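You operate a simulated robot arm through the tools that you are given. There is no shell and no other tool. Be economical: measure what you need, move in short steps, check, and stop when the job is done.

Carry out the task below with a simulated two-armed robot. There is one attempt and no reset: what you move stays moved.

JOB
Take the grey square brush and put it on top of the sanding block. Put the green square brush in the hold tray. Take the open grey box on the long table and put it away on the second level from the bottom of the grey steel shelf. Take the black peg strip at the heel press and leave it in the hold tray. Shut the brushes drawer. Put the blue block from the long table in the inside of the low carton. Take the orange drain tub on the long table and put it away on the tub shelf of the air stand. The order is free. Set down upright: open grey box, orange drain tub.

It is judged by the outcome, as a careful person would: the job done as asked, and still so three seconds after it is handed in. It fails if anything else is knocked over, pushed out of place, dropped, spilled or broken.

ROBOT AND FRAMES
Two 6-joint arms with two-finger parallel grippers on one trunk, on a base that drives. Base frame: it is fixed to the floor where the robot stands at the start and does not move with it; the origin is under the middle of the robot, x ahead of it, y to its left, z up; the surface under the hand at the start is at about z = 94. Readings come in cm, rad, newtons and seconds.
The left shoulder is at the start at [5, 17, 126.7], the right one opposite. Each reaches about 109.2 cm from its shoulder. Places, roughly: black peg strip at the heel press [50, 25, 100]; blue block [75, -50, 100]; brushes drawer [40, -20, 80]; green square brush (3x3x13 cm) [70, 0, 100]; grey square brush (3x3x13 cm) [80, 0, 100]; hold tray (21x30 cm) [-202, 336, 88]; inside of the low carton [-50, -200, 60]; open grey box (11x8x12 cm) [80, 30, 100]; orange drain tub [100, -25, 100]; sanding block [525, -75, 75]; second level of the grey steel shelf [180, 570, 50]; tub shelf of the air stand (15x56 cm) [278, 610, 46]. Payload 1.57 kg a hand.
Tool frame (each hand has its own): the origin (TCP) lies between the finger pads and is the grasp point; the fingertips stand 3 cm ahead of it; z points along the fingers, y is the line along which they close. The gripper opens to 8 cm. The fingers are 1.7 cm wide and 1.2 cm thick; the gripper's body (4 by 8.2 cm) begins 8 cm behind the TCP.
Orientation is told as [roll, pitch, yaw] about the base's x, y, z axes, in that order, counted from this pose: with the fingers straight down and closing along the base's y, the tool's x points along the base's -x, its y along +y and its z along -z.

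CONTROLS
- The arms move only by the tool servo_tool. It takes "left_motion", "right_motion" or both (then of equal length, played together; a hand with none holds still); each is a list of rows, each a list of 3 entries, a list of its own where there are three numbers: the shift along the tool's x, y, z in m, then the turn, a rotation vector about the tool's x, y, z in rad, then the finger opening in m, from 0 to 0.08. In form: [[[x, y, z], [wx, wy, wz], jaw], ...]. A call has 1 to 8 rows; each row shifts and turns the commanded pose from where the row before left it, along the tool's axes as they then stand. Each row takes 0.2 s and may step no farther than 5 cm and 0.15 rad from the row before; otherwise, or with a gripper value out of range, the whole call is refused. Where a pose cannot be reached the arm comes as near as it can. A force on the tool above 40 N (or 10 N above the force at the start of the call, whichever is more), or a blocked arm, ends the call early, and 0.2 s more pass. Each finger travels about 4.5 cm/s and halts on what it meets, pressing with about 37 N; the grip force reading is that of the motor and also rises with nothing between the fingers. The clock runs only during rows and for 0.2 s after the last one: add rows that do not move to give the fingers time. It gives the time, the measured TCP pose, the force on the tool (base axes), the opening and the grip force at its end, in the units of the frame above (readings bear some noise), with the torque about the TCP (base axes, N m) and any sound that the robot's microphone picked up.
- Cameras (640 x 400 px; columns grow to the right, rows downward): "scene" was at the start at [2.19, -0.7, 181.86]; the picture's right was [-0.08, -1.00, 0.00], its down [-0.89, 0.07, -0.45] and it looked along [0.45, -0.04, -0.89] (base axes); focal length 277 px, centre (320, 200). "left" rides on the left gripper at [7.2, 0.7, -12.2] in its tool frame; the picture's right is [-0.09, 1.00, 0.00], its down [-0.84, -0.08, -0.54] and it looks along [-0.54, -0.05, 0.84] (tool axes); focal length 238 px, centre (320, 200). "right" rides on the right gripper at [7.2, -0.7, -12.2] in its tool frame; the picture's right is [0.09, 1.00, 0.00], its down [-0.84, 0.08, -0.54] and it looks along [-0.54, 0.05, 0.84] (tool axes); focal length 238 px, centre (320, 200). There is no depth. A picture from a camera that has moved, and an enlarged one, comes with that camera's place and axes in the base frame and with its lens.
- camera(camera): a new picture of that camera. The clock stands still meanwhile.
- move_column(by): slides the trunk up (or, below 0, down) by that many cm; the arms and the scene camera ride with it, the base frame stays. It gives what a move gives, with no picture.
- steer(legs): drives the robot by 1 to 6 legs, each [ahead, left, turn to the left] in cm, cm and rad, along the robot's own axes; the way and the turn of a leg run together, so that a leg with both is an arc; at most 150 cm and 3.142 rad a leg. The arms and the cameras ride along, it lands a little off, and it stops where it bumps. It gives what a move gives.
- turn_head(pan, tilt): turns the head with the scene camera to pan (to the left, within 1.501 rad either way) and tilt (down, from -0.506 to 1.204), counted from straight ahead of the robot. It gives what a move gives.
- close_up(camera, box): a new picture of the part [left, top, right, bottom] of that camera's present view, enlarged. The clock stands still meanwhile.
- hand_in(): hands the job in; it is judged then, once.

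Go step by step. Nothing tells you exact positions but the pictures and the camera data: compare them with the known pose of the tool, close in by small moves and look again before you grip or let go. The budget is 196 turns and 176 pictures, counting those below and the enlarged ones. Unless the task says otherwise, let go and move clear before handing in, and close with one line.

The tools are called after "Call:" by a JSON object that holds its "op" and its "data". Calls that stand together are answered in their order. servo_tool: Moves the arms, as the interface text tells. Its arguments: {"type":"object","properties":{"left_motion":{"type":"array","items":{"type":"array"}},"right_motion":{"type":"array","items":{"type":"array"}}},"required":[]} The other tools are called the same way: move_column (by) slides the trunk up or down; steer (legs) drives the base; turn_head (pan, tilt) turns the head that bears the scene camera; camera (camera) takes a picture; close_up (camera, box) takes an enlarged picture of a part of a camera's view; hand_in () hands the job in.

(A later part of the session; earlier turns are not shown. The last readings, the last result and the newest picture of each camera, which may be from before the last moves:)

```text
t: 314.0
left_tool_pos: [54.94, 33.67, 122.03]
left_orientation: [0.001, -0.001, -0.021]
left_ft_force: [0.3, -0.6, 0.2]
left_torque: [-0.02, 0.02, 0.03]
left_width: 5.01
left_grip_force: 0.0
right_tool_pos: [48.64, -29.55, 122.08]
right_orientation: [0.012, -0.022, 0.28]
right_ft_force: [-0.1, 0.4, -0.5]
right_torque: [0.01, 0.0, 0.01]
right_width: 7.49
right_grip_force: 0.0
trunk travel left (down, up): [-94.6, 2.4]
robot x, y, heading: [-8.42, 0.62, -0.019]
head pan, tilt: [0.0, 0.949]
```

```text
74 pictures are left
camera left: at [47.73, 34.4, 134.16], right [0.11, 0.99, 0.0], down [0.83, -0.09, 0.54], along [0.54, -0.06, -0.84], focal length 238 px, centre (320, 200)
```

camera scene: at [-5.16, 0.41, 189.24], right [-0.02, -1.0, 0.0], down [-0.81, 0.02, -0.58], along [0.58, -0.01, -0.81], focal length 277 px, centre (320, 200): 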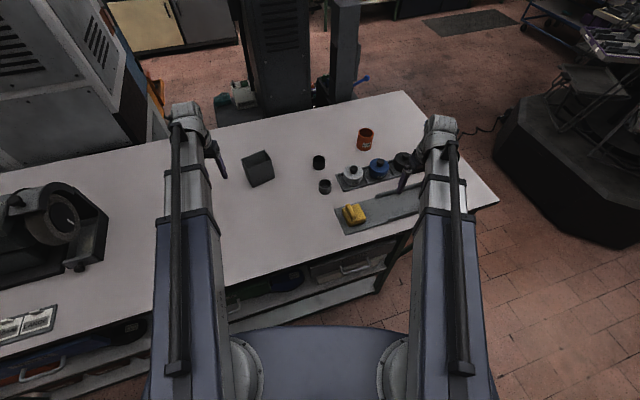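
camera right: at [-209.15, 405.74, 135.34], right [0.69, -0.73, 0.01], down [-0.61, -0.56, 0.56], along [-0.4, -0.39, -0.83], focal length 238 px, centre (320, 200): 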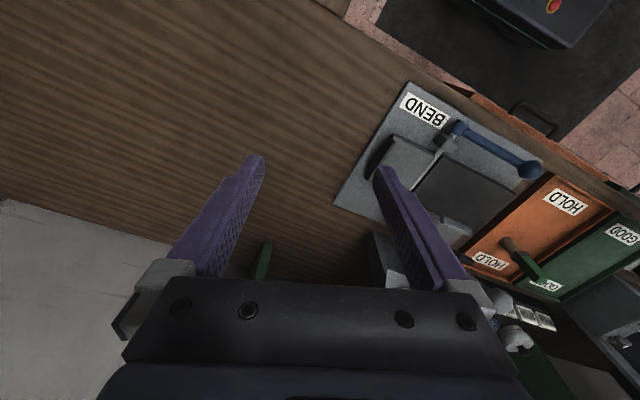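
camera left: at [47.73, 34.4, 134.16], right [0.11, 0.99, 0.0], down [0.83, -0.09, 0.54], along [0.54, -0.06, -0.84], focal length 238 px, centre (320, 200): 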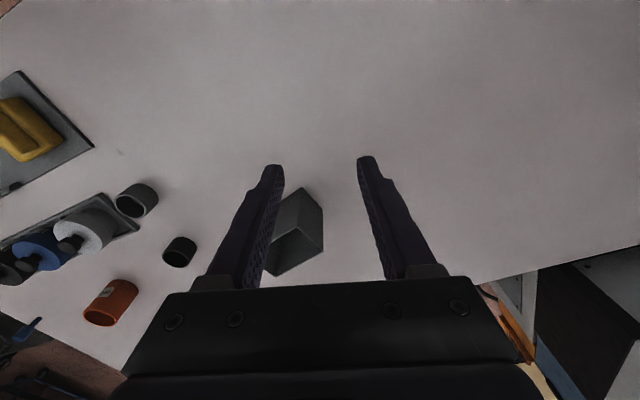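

The box is at about [75.7, 25.5] with yaw ≈0.53. I will grip its left side wall with the hand tilted forward, so it can be slid onto the shelf. First I yaw and tilt the left hand.

Call:
{"op": "servo_tool", "data": {"left_motion": [[[0, 0, 0], [0, 0, -0.14], 0.05], [[0, 0, 0], [0, 0, -0.14], 0.05], [[0, 0, 0], [0, 0, -0.14], 0.05], [[0, 0, 0], [0, 0, -0.13], 0.05], [[0, 0, 0], [0, -0.15, 0], 0.05], [[0, 0, 0], [0, -0.15, 0], 0.05], [[0, 0, 0], [0, -0.15, 0], 0.05], [[0, 0, 0], [0, -0.15, 0], 0.05]]}}

Call:
{"op": "servo_tool", "data": {"left_motion": [[[0, 0, 0], [0, -0.15, 0], 0.05], [[0, 0, 0], [0, -0.15, 0], 0.05], [[0, 0, 0], [0, 0, 0], 0.05]]}}

Call:
{"op": "camera", "data": {"camera": "left"}}

Call:
{"op": "close_up", "data": {"camera": "scene", "box": [220, 90, 420, 215]}}

```text
t: 315.8
left_tool_pos: [54.77, 33.6, 125.86]
left_orientation: [-0.002, -0.605, 0.531]
left_ft_force: [-0.6, 0.0, -0.2]
left_torque: [0.02, 0.04, 0.01]
left_width: 4.99
left_grip_force: 0.1
left hand out of reach, approached as far as the arm can: row 6, 7, 8
right_tool_pos: [48.59, -29.68, 122.01]
right_orientation: [0.013, -0.022, 0.276]
right_ft_force: [0.3, 0.0, 0.4]
right_torque: [0.03, 0.0, -0.02]
right_width: 7.51
right_grip_force: 0.1
trunk travel left (down, up): [-94.6, 2.4]
robot x, y, heading: [-8.35, 0.66, -0.019]
head pan, tilt: [0.0, 0.949]
```

```text
t: 316.6
left_tool_pos: [55.12, 33.58, 130.4]
left_orientation: [-0.004, -0.901, 0.532]
left_ft_force: [0.0, -0.3, 0.0]
left_torque: [0.0, -0.02, 0.0]
left_width: 5.02
left_grip_force: 0.0
left hand out of reach, approached as far as the arm can: row 1, 2
right_tool_pos: [48.76, -29.71, 122.07]
right_orientation: [0.012, -0.02, 0.278]
right_ft_force: [-0.2, 0.2, 0.4]
right_torque: [0.01, 0.03, 0.01]
right_width: 7.5
right_grip_force: 0.0
trunk travel left (down, up): [-94.6, 2.4]
robot x, y, heading: [-8.54, 0.83, -0.019]
head pan, tilt: [0.0, 0.949]
```

```text
73 pictures are left
camera left: at [42.55, 27.02, 132.24], right [-0.45, 0.89, 0.07], down [0.12, -0.02, 0.99], along [0.88, 0.46, -0.1], focal length 238 px, centre (320, 200)
```

left: 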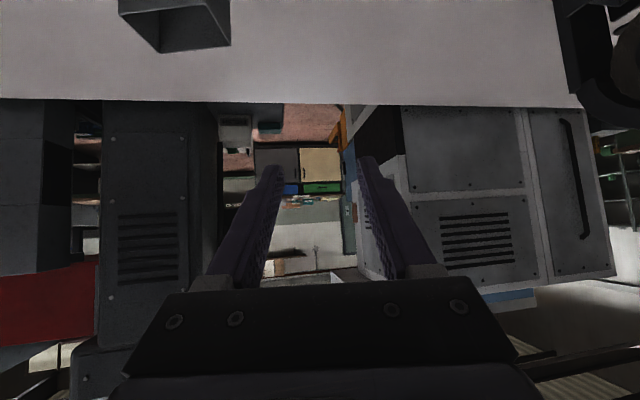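

```text
3.20 times, centred on (320, 152) of scene
camera zoom: at [-5.12, 0.39, 189.24], right [-0.02, -1.0, 0.0], down [-0.81, 0.02, -0.58], along [0.58, -0.01, -0.81], focal length 886 px, centre (320, 352)
```

zoom: 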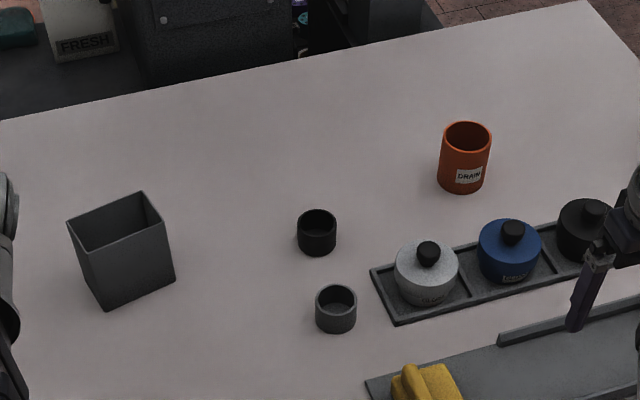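

I measure the tub more exactly before deciding its grip.

Call:
{"op": "close_up", "data": {"camera": "scene", "box": [350, 120, 382, 155]}}

```text
11.43 times, centred on (366, 138) of scene
camera zoom: at [-5.12, 0.39, 189.24], right [-0.02, -1.0, 0.0], down [-0.81, 0.02, -0.58], along [0.58, -0.01, -0.81], focal length 3162 px, centre (-206, 914)
```

zoom: 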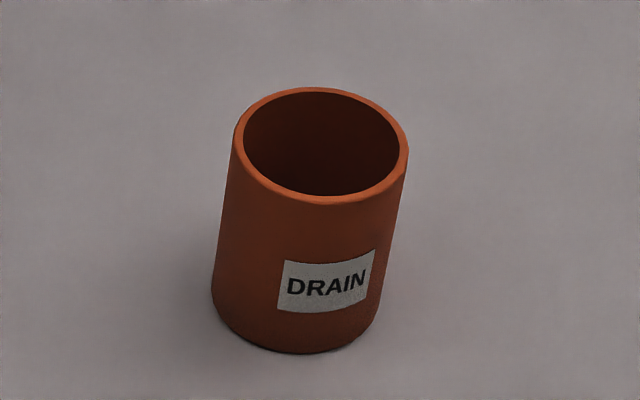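

The tub is about 7.1 cm wide, at [95.6, -23], so it can be gripped whole. I drive 8 cm closer to have reach.

Call:
{"op": "steer", "data": {"legs": [[8, 0, 0.019]]}}

Call:
{"op": "servo_tool", "data": {"right_motion": [[[-0.046, -0.003, 0], [0, 0, 0], 0.08], [[-0.046, -0.003, 0], [0, 0, 0], 0.08], [[-0.046, -0.003, 0], [0, 0, 0], 0.08], [[-0.046, -0.003, 0], [0, 0, 0], 0.08], [[-0.046, -0.003, 0], [0, 0, 0], 0.08], [[0, 0, 0], [0, 0, 0.13], 0.08], [[0, 0, 0], [0, 0, 0.13], 0.08], [[0, 0, 0], [0, 0, 0.13], 0.08]]}}

Call:
{"op": "servo_tool", "data": {"right_motion": [[[0, 0, 0], [0, -0.125, 0], 0.08], [[0, 0, 0], [0, -0.125, 0], 0.08], [[0, 0, 0], [0, -0.125, 0], 0.08], [[0, 0, 0], [0, -0.125, 0], 0.08]]}}

Call:
{"op": "camera", "data": {"camera": "right"}}

```text
t: 317.7
left_tool_pos: [62.68, 34.69, 130.3]
left_orientation: [0.0, -0.897, 0.551]
left_ft_force: [0.1, 0.3, 0.2]
left_torque: [0.0, 0.01, -0.01]
left_width: 5.02
left_grip_force: 0.0
right_tool_pos: [57.67, -28.76, 122.05]
right_orientation: [0.012, -0.018, 0.295]
right_ft_force: [0.8, -0.3, 0.0]
right_torque: [0.01, 0.04, 0.01]
right_width: 7.51
right_grip_force: 0.0
trunk travel left (down, up): [-94.6, 2.4]
robot x, y, heading: [-0.17, 0.26, -0.002]
head pan, tilt: [0.0, 0.949]
```

```text
t: 319.5
left_tool_pos: [62.49, 34.64, 130.29]
left_orientation: [0.0, -0.899, 0.551]
left_ft_force: [0.0, 0.3, -0.3]
left_torque: [-0.01, 0.0, 0.02]
left_width: 5.01
left_grip_force: 0.0
right_tool_pos: [79.83, -23.38, 121.97]
right_orientation: [0.02, -0.015, -0.097]
right_ft_force: [-0.2, 0.8, -0.4]
right_torque: [-0.02, 0.03, 0.0]
right_width: 8.01
right_grip_force: 0.2
right hand out of reach, approached as far as the arm can: row 3
trunk travel left (down, up): [-94.6, 2.4]
robot x, y, heading: [-0.22, 0.7, -0.001]
head pan, tilt: [0.0, 0.949]
```

```text
t: 320.5
left_tool_pos: [62.43, 34.71, 130.34]
left_orientation: [-0.002, -0.898, 0.55]
left_ft_force: [0.4, -0.7, 0.0]
left_torque: [0.0, -0.02, -0.03]
left_width: 5.0
left_grip_force: 0.0
right_tool_pos: [79.65, -23.42, 124.95]
right_orientation: [0.023, -0.519, -0.105]
right_ft_force: [-0.1, 0.0, 0.6]
right_torque: [0.01, 0.0, 0.0]
right_width: 8.01
right_grip_force: 0.0
right hand out of reach, approached as far as the arm can: row 2, 3, 4
trunk travel left (down, up): [-94.6, 2.4]
robot x, y, heading: [-0.32, 0.05, -0.002]
head pan, tilt: [0.0, 0.949]
```

```text
70 pictures are left
camera right: at [67.47, -22.94, 131.94], right [0.01, 1.0, -0.03], down [0.46, 0.02, 0.89], along [0.89, -0.02, -0.46], focal length 238 px, centre (320, 200)
```

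right: 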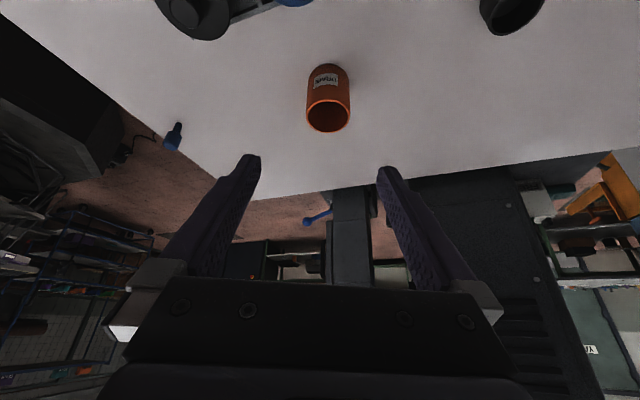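

Call:
{"op": "servo_tool", "data": {"left_motion": [[[-0.0125, -0.0245, 0.0157], [0, 0, 0], 0.05], [[-0.0125, -0.0245, 0.0157], [0, 0, 0], 0.05], [[-0.0125, -0.0245, 0.0157], [0, 0, 0], 0.05], [[-0.0125, -0.0245, 0.0157], [0.034, 0, 0.027], 0.05], [[0, 0, 0], [0, 0, 0], 0.05]], "right_motion": [[[-0.0336, 0.0054, 0.0192], [0, 0, 0], 0.08], [[-0.0336, 0.0054, 0.0192], [0, 0, 0], 0.08], [[-0.0336, 0.0054, 0.0192], [0, 0, 0], 0.08], [[-0.0336, 0.0054, 0.0192], [0, 0, 0], 0.08], [[0, 0, 0], [0, 0, 0], 0.08]]}}

Call:
{"op": "move_column", "data": {"by": -16}}

Call:
{"op": "camera", "data": {"camera": "right"}}

Call:
{"op": "camera", "data": {"camera": "left"}}

Call:
{"op": "camera", "data": {"camera": "scene"}}

```text
t: 321.7
left_tool_pos: [74.4, 30.36, 130.42]
left_orientation: [-0.001, -0.901, 0.507]
left_ft_force: [0.3, -0.8, 0.1]
left_torque: [0.04, 0.03, 0.0]
left_width: 5.02
left_grip_force: 0.0
right_tool_pos: [95.05, -22.48, 124.99]
right_orientation: [0.021, -0.514, -0.105]
right_ft_force: [0.3, -0.4, 0.5]
right_torque: [0.0, 0.01, 0.0]
right_width: 7.97
right_grip_force: 0.0
trunk travel left (down, up): [-94.6, 2.4]
robot x, y, heading: [-0.3, 0.58, -0.004]
head pan, tilt: [0.0, 0.949]
```

```text
t: 323.5
left_tool_pos: [74.19, 30.64, 114.41]
left_orientation: [-0.002, -0.9, 0.507]
left_ft_force: [-0.8, -0.4, 0.6]
left_torque: [-0.01, 0.04, 0.02]
left_width: 4.99
left_grip_force: 0.0
right_tool_pos: [95.26, -22.46, 108.87]
right_orientation: [0.023, -0.513, -0.104]
right_ft_force: [-0.7, -0.3, 0.4]
right_torque: [0.01, -0.01, 0.04]
right_width: 8.0
right_grip_force: 0.1
trunk travel left (down, up): [-78.6, 18.4]
robot x, y, heading: [-0.2, 0.77, -0.006]
head pan, tilt: [0.0, 0.949]
```

```text
69 pictures are left
camera right: at [82.97, -22.08, 115.93], right [0.01, 1.0, -0.03], down [0.47, 0.02, 0.88], along [0.88, -0.02, -0.47], focal length 238 px, centre (320, 200)
```

right: 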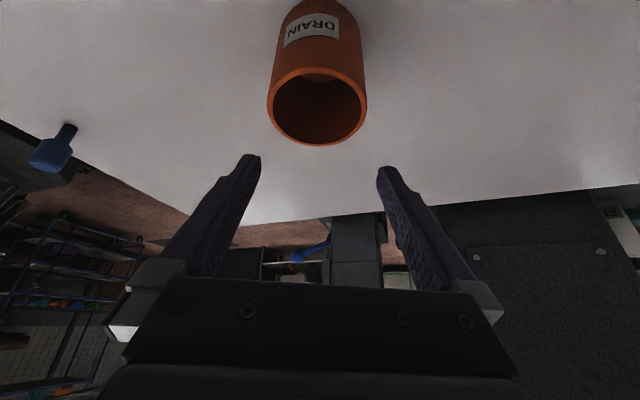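

```text
68 pictures are left
camera left: at [61.82, 24.25, 116.26], right [-0.43, 0.9, 0.07], down [0.12, -0.02, 0.99], along [0.89, 0.44, -0.1], focal length 238 px, centre (320, 200)
```

left: 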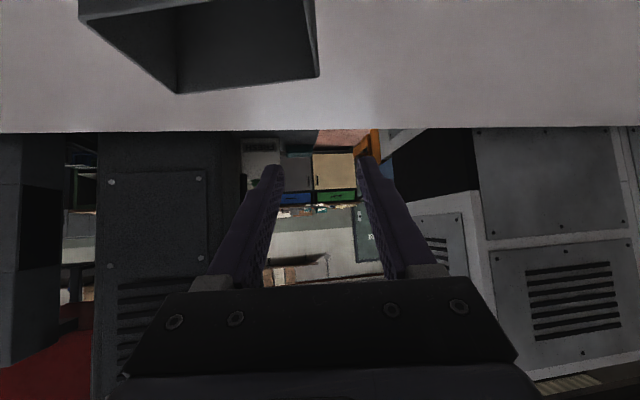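

```text
67 pictures are left
camera scene: at [2.99, 0.36, 173.24], right [0.0, -1.0, 0.0], down [-0.81, 0.0, -0.58], along [0.58, 0.0, -0.81], focal length 277 px, centre (320, 200)
```

scene: 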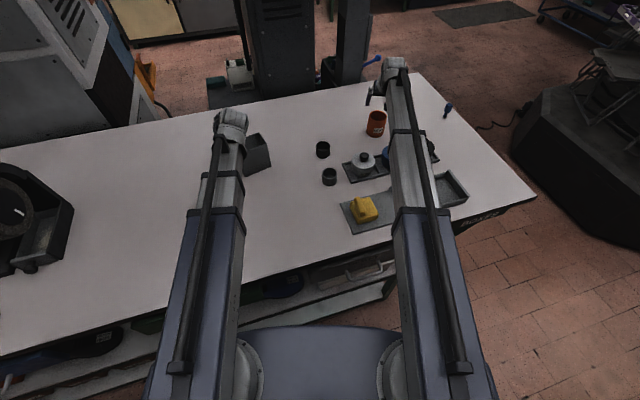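

Both hands are nearly aligned. I make small corrections and lower further.

Call:
{"op": "servo_tool", "data": {"left_motion": [[[0, -0.003, 0], [0, 0, 0], 0.05], [[0, 0, 0], [0, 0, 0], 0.05]], "right_motion": [[[0.004, -0.004, -0.0024], [0, 0, 0], 0.08], [[0, 0, 0], [0, 0, 0], 0.08]]}}

Call:
{"op": "move_column", "data": {"by": -5}}

Call:
{"op": "camera", "data": {"camera": "right"}}

Call:
{"op": "camera", "data": {"camera": "left"}}

Call:
{"op": "close_up", "data": {"camera": "scene", "box": [200, 70, 300, 190]}}

```text
t: 324.1
left_tool_pos: [74.48, 30.24, 114.29]
left_orientation: [-0.003, -0.9, 0.507]
left_ft_force: [0.4, 0.2, 1.0]
left_torque: [0.01, 0.01, -0.01]
left_width: 4.99
left_grip_force: 0.0
right_tool_pos: [94.79, -22.85, 108.77]
right_orientation: [0.022, -0.512, -0.106]
right_ft_force: [-0.2, -0.2, 0.8]
right_torque: [0.03, -0.02, -0.01]
right_width: 7.99
right_grip_force: 0.2
trunk travel left (down, up): [-78.6, 18.4]
robot x, y, heading: [-0.5, 0.45, -0.005]
head pan, tilt: [0.0, 0.949]
```

```text
t: 325.1
left_tool_pos: [74.65, 30.24, 109.43]
left_orientation: [-0.001, -0.901, 0.506]
left_ft_force: [0.0, -0.2, 0.0]
left_torque: [-0.01, 0.03, -0.02]
left_width: 4.97
left_grip_force: 0.1
right_tool_pos: [94.65, -22.82, 103.95]
right_orientation: [0.022, -0.513, -0.104]
right_ft_force: [0.7, -0.3, 0.4]
right_torque: [0.0, -0.01, 0.02]
right_width: 8.01
right_grip_force: 0.0
trunk travel left (down, up): [-73.6, 23.4]
robot x, y, heading: [-0.02, 0.94, -0.004]
head pan, tilt: [0.0, 0.949]
```

```text
66 pictures are left
camera right: at [82.44, -22.43, 110.92], right [0.01, 1.0, -0.03], down [0.47, 0.02, 0.88], along [0.88, -0.02, -0.47], focal length 238 px, centre (320, 200)
```

right: 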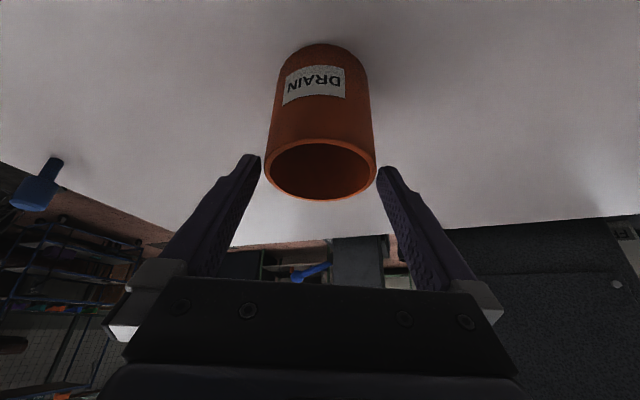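

```text
65 pictures are left
camera left: at [61.99, 24.0, 111.26], right [-0.43, 0.9, 0.07], down [0.12, -0.02, 0.99], along [0.89, 0.44, -0.1], focal length 238 px, centre (320, 200)
```

left: 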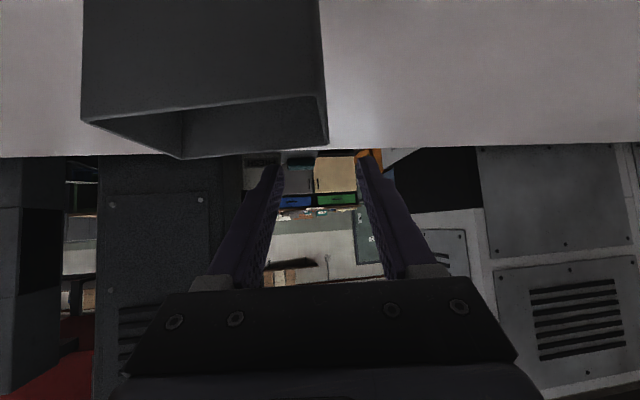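

```text
3.33 times, centred on (250, 130) of scene
camera zoom: at [2.99, 0.36, 168.24], right [0.0, -1.0, 0.0], down [-0.81, 0.0, -0.58], along [0.58, 0.0, -0.81], focal length 922 px, centre (553, 433)
```

zoom: 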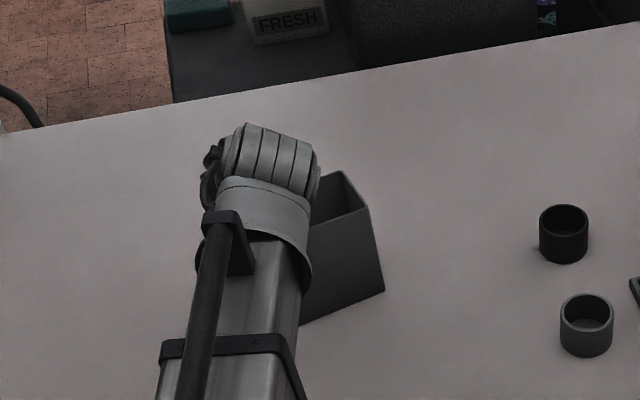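

Both grips are centred. I lower the remaining 5.5 cm and close both hands.

Call:
{"op": "move_column", "data": {"by": -5.5}}

Call:
{"op": "camera", "data": {"camera": "left"}}

Call:
{"op": "camera", "data": {"camera": "right"}}

```text
t: 326.0
left_tool_pos: [74.48, 30.16, 104.08]
left_orientation: [-0.003, -0.906, 0.508]
left_ft_force: [-1.8, -0.2, 26.6]
left_torque: [-1.26, 0.56, -0.08]
left_width: 4.97
left_grip_force: 0.0
right_tool_pos: [94.59, -22.92, 98.59]
right_orientation: [0.023, -0.517, -0.106]
right_ft_force: [-0.1, 0.6, 0.7]
right_torque: [0.01, -0.02, -0.02]
right_width: 7.99
right_grip_force: 0.1
trunk travel left (down, up): [-68.1, 28.9]
robot x, y, heading: [-0.26, 0.34, -0.002]
head pan, tilt: [0.0, 0.949]
```

```text
63 pictures are left
camera left: at [61.84, 23.91, 105.92], right [-0.43, 0.9, 0.07], down [0.12, -0.02, 0.99], along [0.89, 0.44, -0.1], focal length 238 px, centre (320, 200)
```

left: 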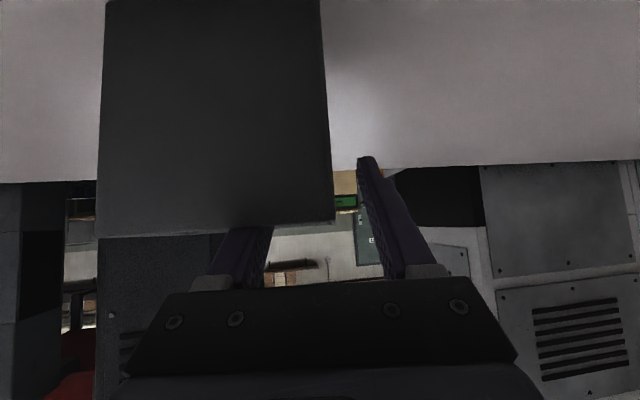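

```text
62 pictures are left
camera right: at [82.3, -22.5, 105.58], right [0.01, 1.0, -0.03], down [0.46, 0.02, 0.89], along [0.89, -0.02, -0.46], focal length 238 px, centre (320, 200)
```

right: 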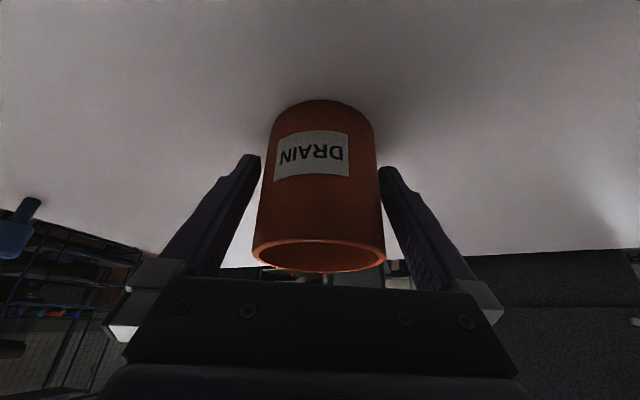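

The inner left finger touches the near rim. I raise 0.8 cm to relieve it, then close both hands.

Call:
{"op": "move_column", "data": {"by": 0.8}}

Call:
{"op": "servo_tool", "data": {"left_motion": [[[0, 0, 0], [0, 0, 0], 0.0], [[0, 0, 0], [0, 0, 0], 0.0], [[0, 0, 0], [0, 0, 0], 0.0], [[0, 0, 0], [0, 0, 0], 0.0], [[0, 0, 0], [0, 0, 0], 0.0], [[0, 0, 0], [0, 0, 0], 0.0]], "right_motion": [[[0, 0, 0], [0, 0, 0], 0.05], [[0, 0, 0], [0, 0, 0], 0.0], [[0, 0, 0], [0, 0, 0], 0.0], [[0, 0, 0], [0, 0, 0], 0.0], [[0, 0, 0], [0, 0, 0], 0.0], [[0, 0, 0], [0, 0, 0], 0.0]]}}

Call:
{"op": "camera", "data": {"camera": "left"}}

```text
t: 326.6
left_tool_pos: [74.54, 30.34, 104.72]
left_orientation: [-0.002, -0.9, 0.507]
left_ft_force: [0.5, 0.6, 1.9]
left_torque: [-0.06, -0.01, -0.02]
left_width: 4.98
left_grip_force: 0.0
right_tool_pos: [94.6, -22.91, 99.28]
right_orientation: [0.022, -0.512, -0.107]
right_ft_force: [0.7, 0.2, -0.1]
right_torque: [-0.01, 0.02, 0.02]
right_width: 7.99
right_grip_force: 0.1
trunk travel left (down, up): [-68.9, 28.1]
robot x, y, heading: [-0.17, 0.35, -0.001]
head pan, tilt: [0.0, 0.949]
```

```text
t: 328.0
left_tool_pos: [74.54, 30.21, 104.6]
left_orientation: [0.0, -0.901, 0.506]
left_ft_force: [0.7, -1.3, 0.6]
left_torque: [0.03, 0.02, 0.0]
left_width: 0.23
left_grip_force: 24.1
right_tool_pos: [94.72, -22.79, 99.13]
right_orientation: [0.019, -0.513, -0.105]
right_ft_force: [0.0, -0.2, -0.6]
right_torque: [-0.01, 0.03, -0.01]
right_width: 7.37
right_grip_force: 38.0
trunk travel left (down, up): [-68.9, 28.1]
robot x, y, heading: [-0.16, 0.79, -0.003]
head pan, tilt: [0.0, 0.949]
```

```text
61 pictures are left
camera left: at [62.01, 23.99, 106.54], right [-0.43, 0.9, 0.07], down [0.12, -0.02, 0.99], along [0.89, 0.44, -0.1], focal length 238 px, centre (320, 200)
```

left: 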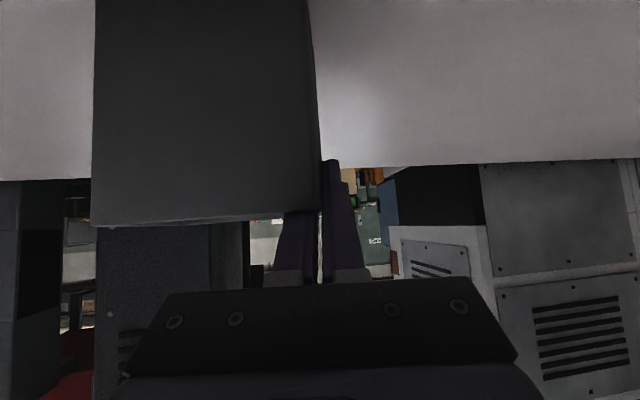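

Wall (0.23 cm) and tub (7.4 cm) are gripped. I lift a little and check both.

Call:
{"op": "move_column", "data": {"by": 4}}

Call:
{"op": "camera", "data": {"camera": "scene"}}

Call:
{"op": "camera", "data": {"camera": "left"}}

```text
t: 328.8
left_tool_pos: [74.71, 30.24, 108.62]
left_orientation: [-0.002, -0.9, 0.506]
left_ft_force: [-0.3, 0.2, -0.2]
left_torque: [0.04, -0.01, -0.02]
left_width: 0.27
left_grip_force: 23.5
right_tool_pos: [94.65, -22.93, 103.22]
right_orientation: [0.02, -0.513, -0.105]
right_ft_force: [-0.1, -0.1, -1.0]
right_torque: [0.0, 0.02, 0.01]
right_width: 7.41
right_grip_force: 36.8
trunk travel left (down, up): [-72.9, 24.1]
robot x, y, heading: [-0.5, 0.79, -0.004]
head pan, tilt: [0.0, 0.949]
```

```text
60 pictures are left
camera scene: at [3.04, 0.36, 167.53], right [0.0, -1.0, 0.0], down [-0.81, 0.0, -0.58], along [0.58, 0.0, -0.81], focal length 277 px, centre (320, 200)
```

scene: 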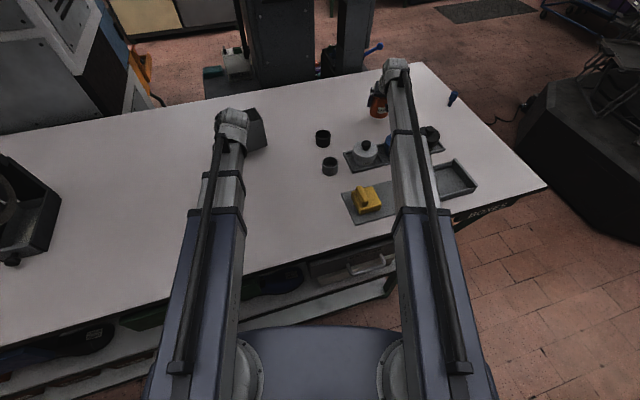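

```text
59 pictures are left
camera left: at [62.02, 24.0, 110.53], right [-0.43, 0.9, 0.07], down [0.12, -0.02, 0.99], along [0.89, 0.44, -0.1], focal length 238 px, centre (320, 200)
```

left: 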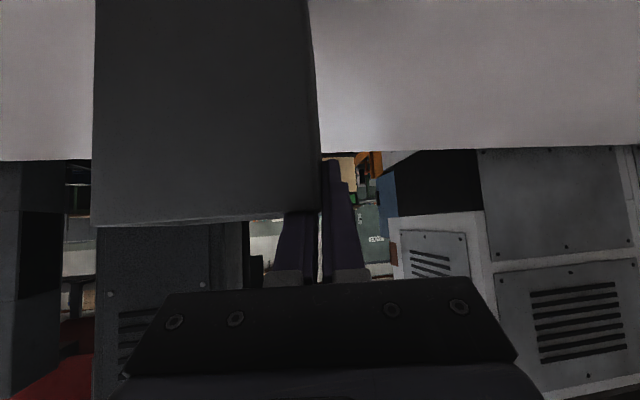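

Both objects hang firmly. I raise them, draw the hands in, and back out to drive around by the right side of the room to the shelves.

Call:
{"op": "move_column", "data": {"by": 20}}

Call:
{"op": "servo_tool", "data": {"left_motion": [[[0.0124, 0, -0.0157], [0, 0, 0], 0], [[0.0124, 0, -0.0157], [0, 0, 0], 0], [[0.0124, 0, -0.0157], [0, 0, 0], 0], [[0.0124, 0, -0.0157], [0, 0, 0], 0], [[0.0124, 0, -0.0157], [0, 0, 0], 0], [[0.0124, 0, -0.0157], [0, 0, 0], 0], [[0, 0, 0], [0, 0, 0], 0], [[0, 0, 0], [0, 0, 0], 0]], "right_motion": [[[0.033, 0, -0.0186], [0, 0, 0], 0], [[0.033, 0, -0.0186], [0, 0, 0], 0], [[0.033, 0, -0.0186], [0, 0, 0], 0], [[0.033, 0, -0.0186], [0, 0, 0], 0], [[0.033, 0, -0.0186], [0, 0, 0], 0], [[0.033, 0, -0.0186], [0, 0, 0], 0], [[0.033, 0, -0.0186], [0, 0, 0], 0], [[0.033, 0, -0.0186], [0, 0, 0], 0]]}}

Call:
{"op": "steer", "data": {"legs": [[-55, 0, 0], [58, -132, 0]]}}

Call:
{"op": "camera", "data": {"camera": "scene"}}

```text
t: 331.0
left_tool_pos: [74.67, 30.17, 128.74]
left_orientation: [-0.002, -0.9, 0.507]
left_ft_force: [-0.5, -0.3, -0.6]
left_torque: [0.03, 0.02, -0.02]
left_width: 0.25
left_grip_force: 23.9
right_tool_pos: [94.68, -22.85, 123.19]
right_orientation: [0.023, -0.512, -0.104]
right_ft_force: [-0.2, 0.4, -0.9]
right_torque: [0.0, 0.02, -0.04]
right_width: 7.38
right_grip_force: 37.5
trunk travel left (down, up): [-92.9, 4.1]
robot x, y, heading: [-0.37, 0.79, -0.001]
head pan, tilt: [0.0, 0.949]
```

```text
t: 332.8
left_tool_pos: [63.84, 24.38, 128.77]
left_orientation: [-0.004, -0.903, 0.51]
left_ft_force: [0.1, 0.1, -1.2]
left_torque: [0.02, -0.01, -0.02]
left_width: 0.23
left_grip_force: 24.1
right_tool_pos: [64.36, -19.95, 123.21]
right_orientation: [0.024, -0.514, -0.104]
right_ft_force: [-0.9, 0.4, -0.6]
right_torque: [0.0, 0.0, 0.01]
right_width: 7.36
right_grip_force: 37.1
trunk travel left (down, up): [-92.9, 4.1]
robot x, y, heading: [-0.26, 0.4, -0.006]
head pan, tilt: [0.0, 0.949]
```

```text
t: 342.8
left_tool_pos: [66.41, -108.53, 128.73]
left_orientation: [-0.002, -0.903, 0.51]
left_ft_force: [-0.4, -0.3, -1.2]
left_torque: [0.01, -0.01, 0.03]
left_width: 0.23
left_grip_force: 23.6
right_tool_pos: [67.19, -152.86, 123.2]
right_orientation: [0.023, -0.513, -0.1]
right_ft_force: [-0.5, -0.1, -2.0]
right_torque: [0.02, -0.01, -0.04]
right_width: 7.34
right_grip_force: 37.1
trunk travel left (down, up): [-92.9, 4.1]
robot x, y, heading: [2.55, -132.59, 0.003]
head pan, tilt: [0.0, 0.949]
```

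```text
58 pictures are left
camera scene: at [5.55, -132.85, 187.54], right [0.0, -1.0, 0.0], down [-0.81, 0.0, -0.58], along [0.58, 0.0, -0.81], focal length 277 px, centre (320, 200)
```

scene: 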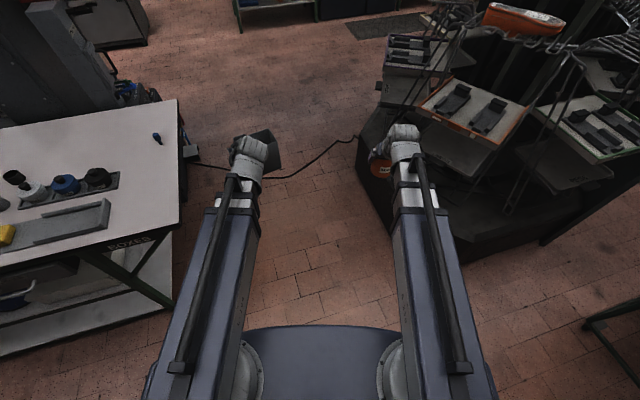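

Call:
{"op": "steer", "data": {"legs": [[0, 0, 0.2], [150, 0, 0], [150, 0, 0], [0, 0, 1.1]]}}

Call:
{"op": "turn_head", "data": {"pan": 0.15, "tilt": 0.45}}

Call:
{"op": "camera", "data": {"camera": "scene"}}

```text
t: 360.9
left_tool_pos: [293.21, -3.57, 128.65]
left_orientation: [-0.002, -0.901, 1.8]
left_ft_force: [-0.2, 0.5, -0.7]
left_torque: [0.0, 0.0, 0.01]
left_width: 0.27
left_grip_force: 23.5
right_tool_pos: [336.1, -15.17, 123.17]
right_orientation: [0.021, -0.513, 1.191]
right_ft_force: [0.0, 0.6, -1.7]
right_torque: [0.0, -0.03, -0.03]
right_width: 7.29
right_grip_force: 37.1
trunk travel left (down, up): [-92.9, 4.1]
robot x, y, heading: [298.64, -71.67, 1.291]
head pan, tilt: [0.0, 0.949]
```

```text
t: 361.8
left_tool_pos: [293.31, -3.61, 128.6]
left_orientation: [-0.002, -0.901, 1.801]
left_ft_force: [0.7, 0.3, -0.8]
left_torque: [-0.02, 0.07, 0.01]
left_width: 0.23
left_grip_force: 24.0
right_tool_pos: [336.22, -15.14, 123.19]
right_orientation: [0.02, -0.512, 1.191]
right_ft_force: [0.1, 0.7, -1.6]
right_torque: [0.0, -0.01, 0.01]
right_width: 7.33
right_grip_force: 36.9
trunk travel left (down, up): [-92.9, 4.1]
robot x, y, heading: [298.56, -71.82, 1.289]
head pan, tilt: [0.15, 0.45]
```

```text
57 pictures are left
camera scene: at [298.71, -66.64, 191.72], right [0.99, -0.13, 0.0], down [-0.06, -0.43, -0.9], along [0.11, 0.89, -0.44], focal length 277 px, centre (320, 200)
```

scene: 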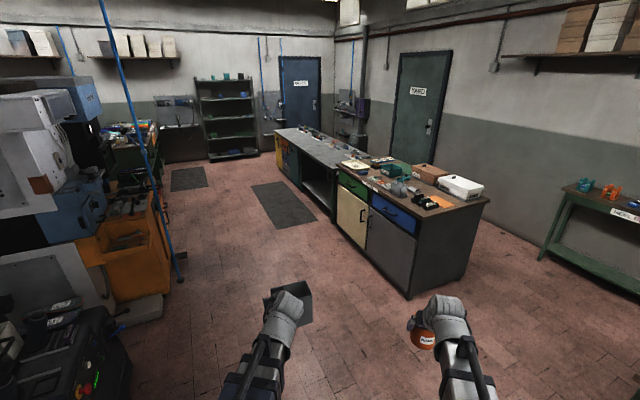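

The lane to the shelf is clear. I drive up it.

Call:
{"op": "steer", "data": {"legs": [[0, 0, 0.42], [150, 0, 0], [150, 0, 0], [140, 0, 0]]}}

Call:
{"op": "turn_head", "data": {"pan": 0.0, "tilt": 0.5}}

Call:
{"op": "camera", "data": {"camera": "scene"}}

```text
t: 383.9
left_tool_pos: [207.42, 421.2, 128.73]
left_orientation: [-0.002, -0.901, 2.207]
left_ft_force: [0.6, 0.0, -1.1]
left_torque: [-0.01, 0.02, 0.02]
left_width: 0.25
left_grip_force: 23.6
right_tool_pos: [251.43, 427.43, 123.1]
right_orientation: [0.021, -0.511, 1.596]
right_ft_force: [0.5, 1.0, -0.9]
right_torque: [0.01, -0.01, 0.0]
right_width: 7.19
right_grip_force: 36.8
trunk travel left (down, up): [-92.9, 4.1]
robot x, y, heading: [239.33, 360.4, 1.692]
head pan, tilt: [0.15, 0.45]
```

```text
t: 384.6
left_tool_pos: [207.58, 421.13, 128.72]
left_orientation: [-0.001, -0.901, 2.207]
left_ft_force: [0.4, 0.6, -0.1]
left_torque: [-0.04, 0.04, 0.02]
left_width: 0.24
left_grip_force: 24.0
right_tool_pos: [251.51, 427.51, 123.2]
right_orientation: [0.022, -0.513, 1.596]
right_ft_force: [0.0, -0.8, -0.5]
right_torque: [0.01, 0.01, 0.01]
right_width: 7.17
right_grip_force: 37.4
trunk travel left (down, up): [-92.9, 4.1]
robot x, y, heading: [239.38, 360.61, 1.697]
head pan, tilt: [0.0, 0.499]
```

```text
56 pictures are left
camera scene: at [238.69, 365.55, 191.29], right [0.99, 0.13, 0.0], down [0.06, -0.47, -0.88], along [-0.11, 0.87, -0.48], focal length 277 px, centre (320, 200)
```

scene: 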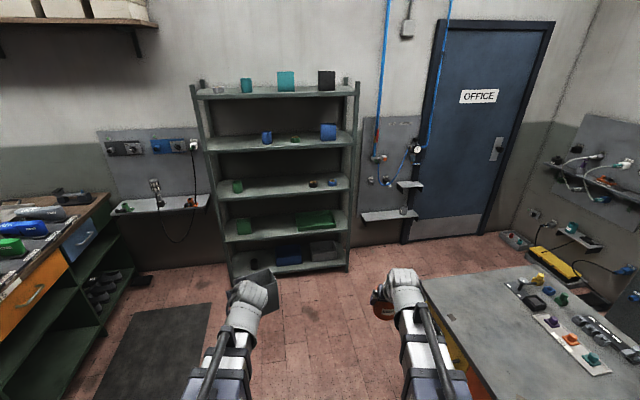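

The tub's grip width has drifted slightly; I check the tub and zoom on the shelves.

Call:
{"op": "camera", "data": {"camera": "right"}}

Call:
{"op": "close_up", "data": {"camera": "scene", "box": [190, 150, 450, 330]}}

```text
55 pictures are left
camera right: at [252.68, 415.33, 130.22], right [-0.99, -0.12, -0.03], down [-0.08, 0.46, 0.88], along [-0.09, 0.88, -0.47], focal length 238 px, centre (320, 200)
```

right: 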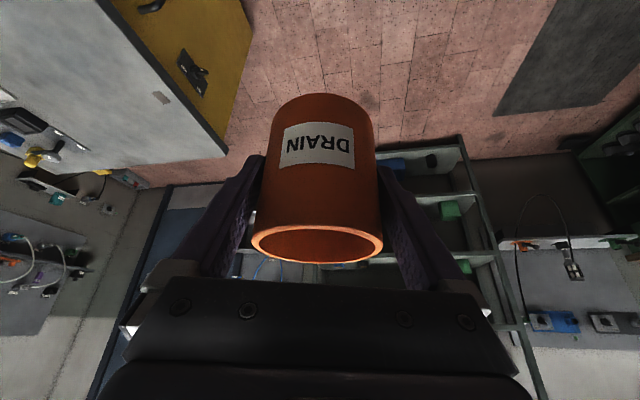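

```text
2.22 times, centred on (320, 240) of scene
camera zoom: at [238.69, 365.55, 191.29], right [0.99, 0.13, 0.0], down [0.06, -0.47, -0.88], along [-0.11, 0.87, -0.48], focal length 615 px, centre (320, 111)
```

zoom: 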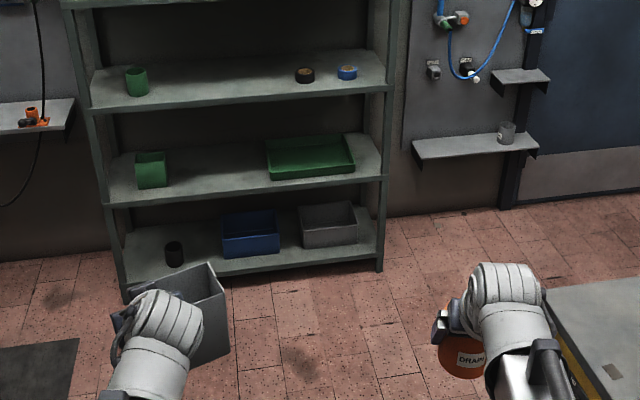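

The L2 shelf has a free spot between the green bin and the green tray (about [172, 563]); the tub shelf's left part is free around [263, 600]. I drive up to stand before both.

Call:
{"op": "steer", "data": {"legs": [[0, 0, 0.093], [131, -25, 0]]}}

Call:
{"op": "turn_head", "data": {"pan": 0.0, "tilt": 0.7}}

Call:
{"op": "camera", "data": {"camera": "scene"}}

```text
t: 391.8
left_tool_pos: [194.82, 550.54, 128.69]
left_orientation: [-0.003, -0.903, 2.325]
left_ft_force: [2.8, -3.0, -3.8]
left_torque: [-0.29, 0.18, -0.4]
left_width: 0.93
left_grip_force: 27.6
right_tool_pos: [237.54, 561.99, 123.14]
right_orientation: [0.022, -0.513, 1.715]
right_ft_force: [0.1, -0.2, -1.3]
right_torque: [-0.01, -0.03, -0.02]
right_width: 7.14
right_grip_force: 37.0
trunk travel left (down, up): [-92.9, 4.1]
robot x, y, heading: [233.65, 494.09, 1.817]
head pan, tilt: [0.0, 0.499]
```

```text
t: 392.5
left_tool_pos: [194.78, 550.5, 128.75]
left_orientation: [-0.002, -0.903, 2.328]
left_ft_force: [2.0, -3.7, -4.3]
left_torque: [-0.37, 0.25, -0.43]
left_width: 0.92
left_grip_force: 27.5
right_tool_pos: [237.6, 561.86, 123.15]
right_orientation: [0.022, -0.513, 1.714]
right_ft_force: [0.0, -0.8, -1.5]
right_torque: [0.02, -0.03, 0.03]
right_width: 7.12
right_grip_force: 37.4
trunk travel left (down, up): [-92.9, 4.1]
robot x, y, heading: [233.61, 494.03, 1.811]
head pan, tilt: [0.0, 0.7]
```

```text
53 pictures are left
camera scene: at [232.46, 498.4, 189.52], right [0.97, 0.25, 0.0], down [0.16, -0.62, -0.77], along [-0.19, 0.74, -0.64], focal length 277 px, centre (320, 200)
```

scene: 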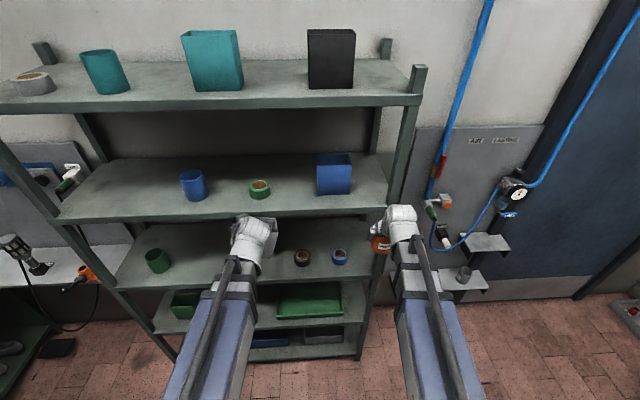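

The box has touched the shelf edge. I back off at once and inspect the grip.

Call:
{"op": "steer", "data": {"legs": [[-18, 0, 0]]}}

Call:
{"op": "camera", "data": {"camera": "left"}}

Call:
{"op": "camera", "data": {"camera": "scene"}}

```text
t: 394.0
left_tool_pos: [199.2, 533.01, 128.78]
left_orientation: [-0.003, -0.901, 2.327]
left_ft_force: [-0.7, -0.3, -0.7]
left_torque: [-0.02, 0.03, 0.0]
left_width: 0.23
left_grip_force: 23.7
right_tool_pos: [242.07, 544.39, 123.14]
right_orientation: [0.021, -0.513, 1.714]
right_ft_force: [0.0, 0.0, -1.9]
right_torque: [0.04, 0.02, -0.01]
right_width: 7.08
right_grip_force: 36.8
trunk travel left (down, up): [-92.9, 4.1]
robot x, y, heading: [237.95, 476.69, 1.817]
head pan, tilt: [0.0, 0.7]
```

```text
52 pictures are left
camera left: at [208.36, 522.26, 130.61], right [-0.77, -0.64, 0.07], down [-0.01, 0.12, 0.99], along [-0.64, 0.76, -0.1], focal length 238 px, centre (320, 200)
```

left: 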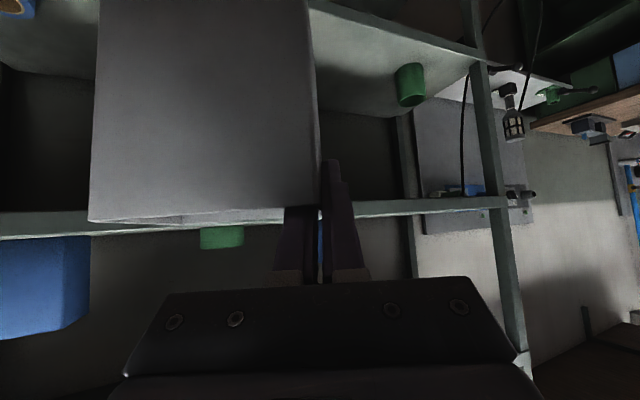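

```text
51 pictures are left
camera scene: at [236.9, 480.78, 189.52], right [0.97, 0.24, 0.0], down [0.16, -0.62, -0.77], along [-0.19, 0.74, -0.64], focal length 277 px, centre (320, 200)
```

scene: 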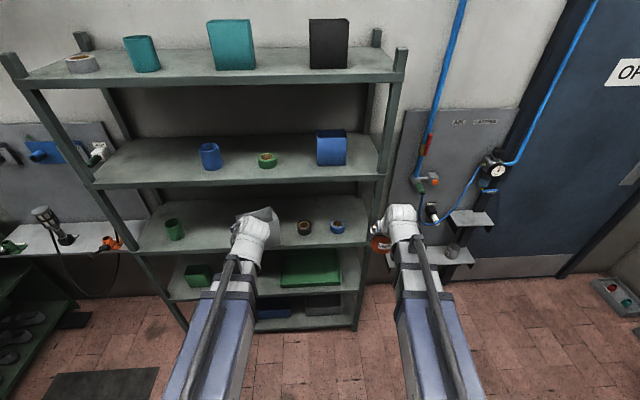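

The box is still held as before and nothing fell. I lower the trunk here, clear of the shelves.

Call:
{"op": "move_column", "data": {"by": -40}}

Call:
{"op": "move_column", "data": {"by": -26}}

Call:
{"op": "turn_head", "data": {"pan": -0.2, "tilt": 0.6}}

Call:
{"op": "camera", "data": {"camera": "scene"}}

Call:
{"op": "camera", "data": {"camera": "right"}}

```text
t: 397.9
left_tool_pos: [199.27, 533.21, 88.74]
left_orientation: [-0.004, -0.904, 2.326]
left_ft_force: [0.4, 0.5, -0.8]
left_torque: [0.03, 0.02, 0.02]
left_width: 0.25
left_grip_force: 24.2
right_tool_pos: [242.08, 544.49, 83.09]
right_orientation: [0.021, -0.514, 1.716]
right_ft_force: [-1.1, -0.8, -1.9]
right_torque: [-0.01, -0.05, 0.04]
right_width: 7.06
right_grip_force: 37.3
trunk travel left (down, up): [-52.9, 44.1]
robot x, y, heading: [237.93, 477.16, 1.823]
head pan, tilt: [0.0, 0.7]
```

```text
t: 400.5
left_tool_pos: [199.16, 533.13, 62.65]
left_orientation: [-0.004, -0.902, 2.325]
left_ft_force: [0.0, -0.1, 0.2]
left_torque: [-0.05, 0.01, 0.01]
left_width: 0.24
left_grip_force: 24.0
right_tool_pos: [242.11, 544.47, 57.06]
right_orientation: [0.02, -0.513, 1.715]
right_ft_force: [0.4, 0.1, -0.5]
right_torque: [-0.03, 0.01, 0.01]
right_width: 7.05
right_grip_force: 37.4
trunk travel left (down, up): [-26.9, 70.1]
robot x, y, heading: [238.0, 476.56, 1.818]
head pan, tilt: [0.0, 0.7]
```

```text
t: 401.3
left_tool_pos: [199.16, 533.05, 62.73]
left_orientation: [-0.005, -0.904, 2.325]
left_ft_force: [0.4, 0.1, -0.3]
left_torque: [0.03, 0.03, 0.04]
left_width: 0.22
left_grip_force: 23.5
right_tool_pos: [242.01, 544.5, 57.13]
right_orientation: [0.02, -0.513, 1.714]
right_ft_force: [0.5, 0.6, -0.6]
right_torque: [0.0, 0.0, 0.0]
right_width: 7.02
right_grip_force: 36.6
trunk travel left (down, up): [-26.9, 70.1]
robot x, y, heading: [238.11, 476.96, 1.819]
head pan, tilt: [-0.201, 0.6]
```

```text
50 pictures are left
camera scene: at [238.51, 481.55, 124.37], right [1.0, 0.05, 0.0], down [0.03, -0.56, -0.82], along [-0.04, 0.82, -0.57], focal length 277 px, centre (320, 200)
```

scene: 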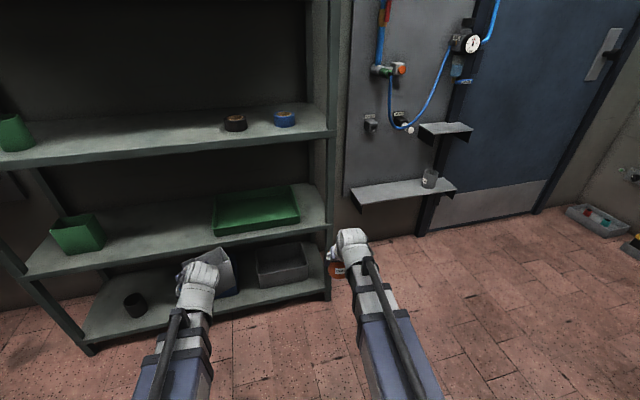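

```text
49 pictures are left
camera right: at [244.74, 532.62, 64.21], right [-0.97, -0.23, -0.03], down [-0.13, 0.45, 0.88], along [-0.19, 0.86, -0.47], focal length 238 px, centre (320, 200)
```

right: 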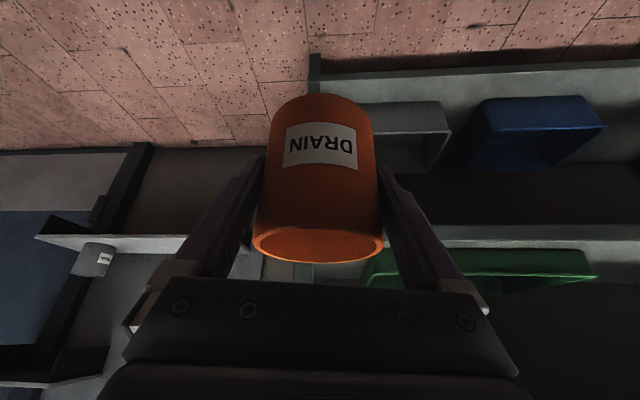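

I swing the left hand with the box aside to the left so I can come closer, then drive forward for the tub placement.

Call:
{"op": "servo_tool", "data": {"left_motion": [[[0.0027, 0.0481, -0.0034], [0, 0, 0], 0], [[0.0027, 0.0481, -0.0034], [0, 0, 0], 0], [[0.0027, 0.0481, -0.0034], [0, 0, 0], 0], [[0.0027, 0.0481, -0.0034], [0, 0, 0], 0], [[0.0027, 0.0481, -0.0034], [0, 0, 0], 0], [[0.0027, 0.0481, -0.0034], [0, 0, 0], 0], [[0.0027, 0.0481, -0.0034], [0, 0, 0], 0]]}}

Call:
{"op": "steer", "data": {"legs": [[25, -8, 0]]}}

Call:
{"op": "camera", "data": {"camera": "scene"}}

```text
t: 402.9
left_tool_pos: [173.96, 512.21, 62.76]
left_orientation: [-0.003, -0.904, 2.327]
left_ft_force: [-0.1, -0.3, 0.2]
left_torque: [-0.04, 0.02, 0.02]
left_width: 0.24
left_grip_force: 24.1
left hand out of reach, approached as far as the arm can: row 2, 3, 4, 5
right_tool_pos: [242.11, 544.42, 57.15]
right_orientation: [0.022, -0.513, 1.714]
right_ft_force: [-0.2, 0.2, -0.6]
right_torque: [0.0, 0.05, 0.0]
right_width: 7.05
right_grip_force: 37.4
trunk travel left (down, up): [-26.9, 70.1]
robot x, y, heading: [238.01, 476.57, 1.816]
head pan, tilt: [-0.201, 0.6]
```

```text
t: 404.8
left_tool_pos: [175.63, 537.56, 62.69]
left_orientation: [-0.004, -0.904, 2.326]
left_ft_force: [0.9, 0.2, -0.2]
left_torque: [-0.04, 0.0, 0.04]
left_width: 0.22
left_grip_force: 23.8
right_tool_pos: [243.87, 568.85, 56.95]
right_orientation: [0.018, -0.493, 1.721]
right_ft_force: [0.3, -0.5, -2.0]
right_torque: [-0.02, -0.02, -0.01]
right_width: 7.0
right_grip_force: 37.7
trunk travel left (down, up): [-26.9, 70.1]
robot x, y, heading: [239.91, 502.16, 1.816]
head pan, tilt: [-0.201, 0.6]
stopped in leg 1: the force on the tool passed its limit at 54 N (the readings are from after the stop); the commanded pose is now the measured one
```

```text
48 pictures are left
camera scene: at [240.21, 506.78, 124.38], right [1.0, 0.04, 0.0], down [0.03, -0.56, -0.83], along [-0.04, 0.82, -0.56], focal length 277 px, centre (320, 200)
```

scene: 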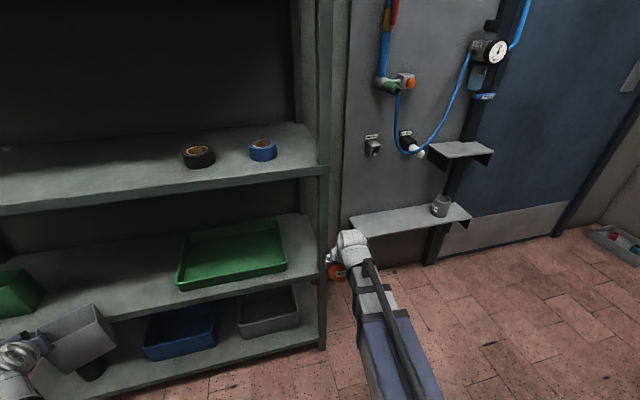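

The tub touched the shelf's right post. I back off 10 cm and look at the tub.

Call:
{"op": "steer", "data": {"legs": [[-10, 0, 0]]}}

Call:
{"op": "camera", "data": {"camera": "right"}}

Call:
{"op": "close_up", "data": {"camera": "scene", "box": [280, 170, 480, 320]}}

```text
t: 405.9
left_tool_pos: [178.1, 527.48, 62.72]
left_orientation: [-0.002, -0.904, 2.326]
left_ft_force: [-0.1, 0.0, -0.7]
left_torque: [-0.01, 0.03, -0.01]
left_width: 0.24
left_grip_force: 23.9
right_tool_pos: [246.33, 558.79, 56.99]
right_orientation: [0.019, -0.491, 1.721]
right_ft_force: [0.6, -0.2, -1.0]
right_torque: [-0.02, -0.02, 0.0]
right_width: 6.99
right_grip_force: 37.0
trunk travel left (down, up): [-26.9, 70.1]
robot x, y, heading: [242.38, 491.91, 1.819]
head pan, tilt: [-0.201, 0.6]
```

```text
47 pictures are left
camera right: at [249.07, 547.25, 64.24], right [-0.97, -0.24, -0.03], down [-0.14, 0.46, 0.87], along [-0.2, 0.85, -0.48], focal length 238 px, centre (320, 200)
```

right: 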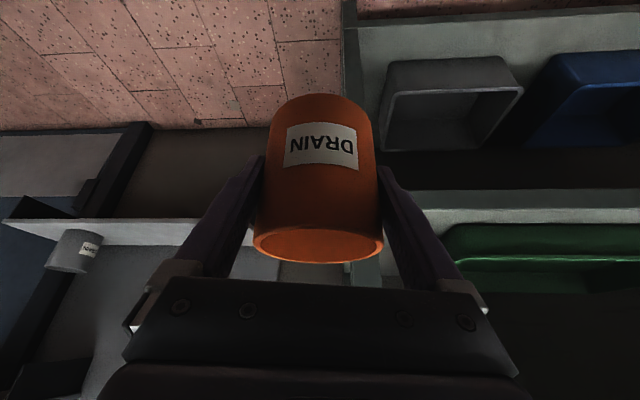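

```text
2.67 times, centred on (380, 245) of scene
camera zoom: at [242.68, 496.88, 124.38], right [1.0, 0.05, 0.0], down [0.03, -0.56, -0.82], along [-0.04, 0.82, -0.57], focal length 738 px, centre (160, 80)
```

zoom: 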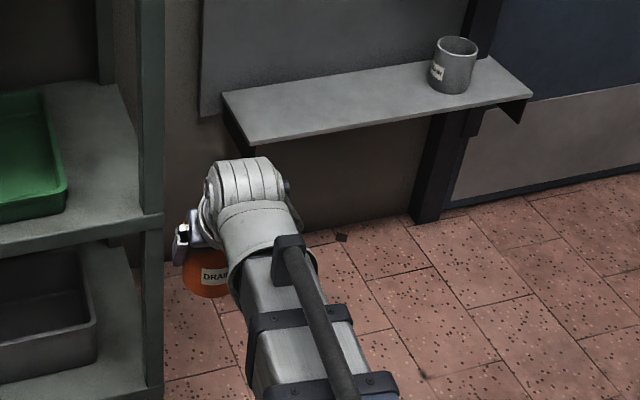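

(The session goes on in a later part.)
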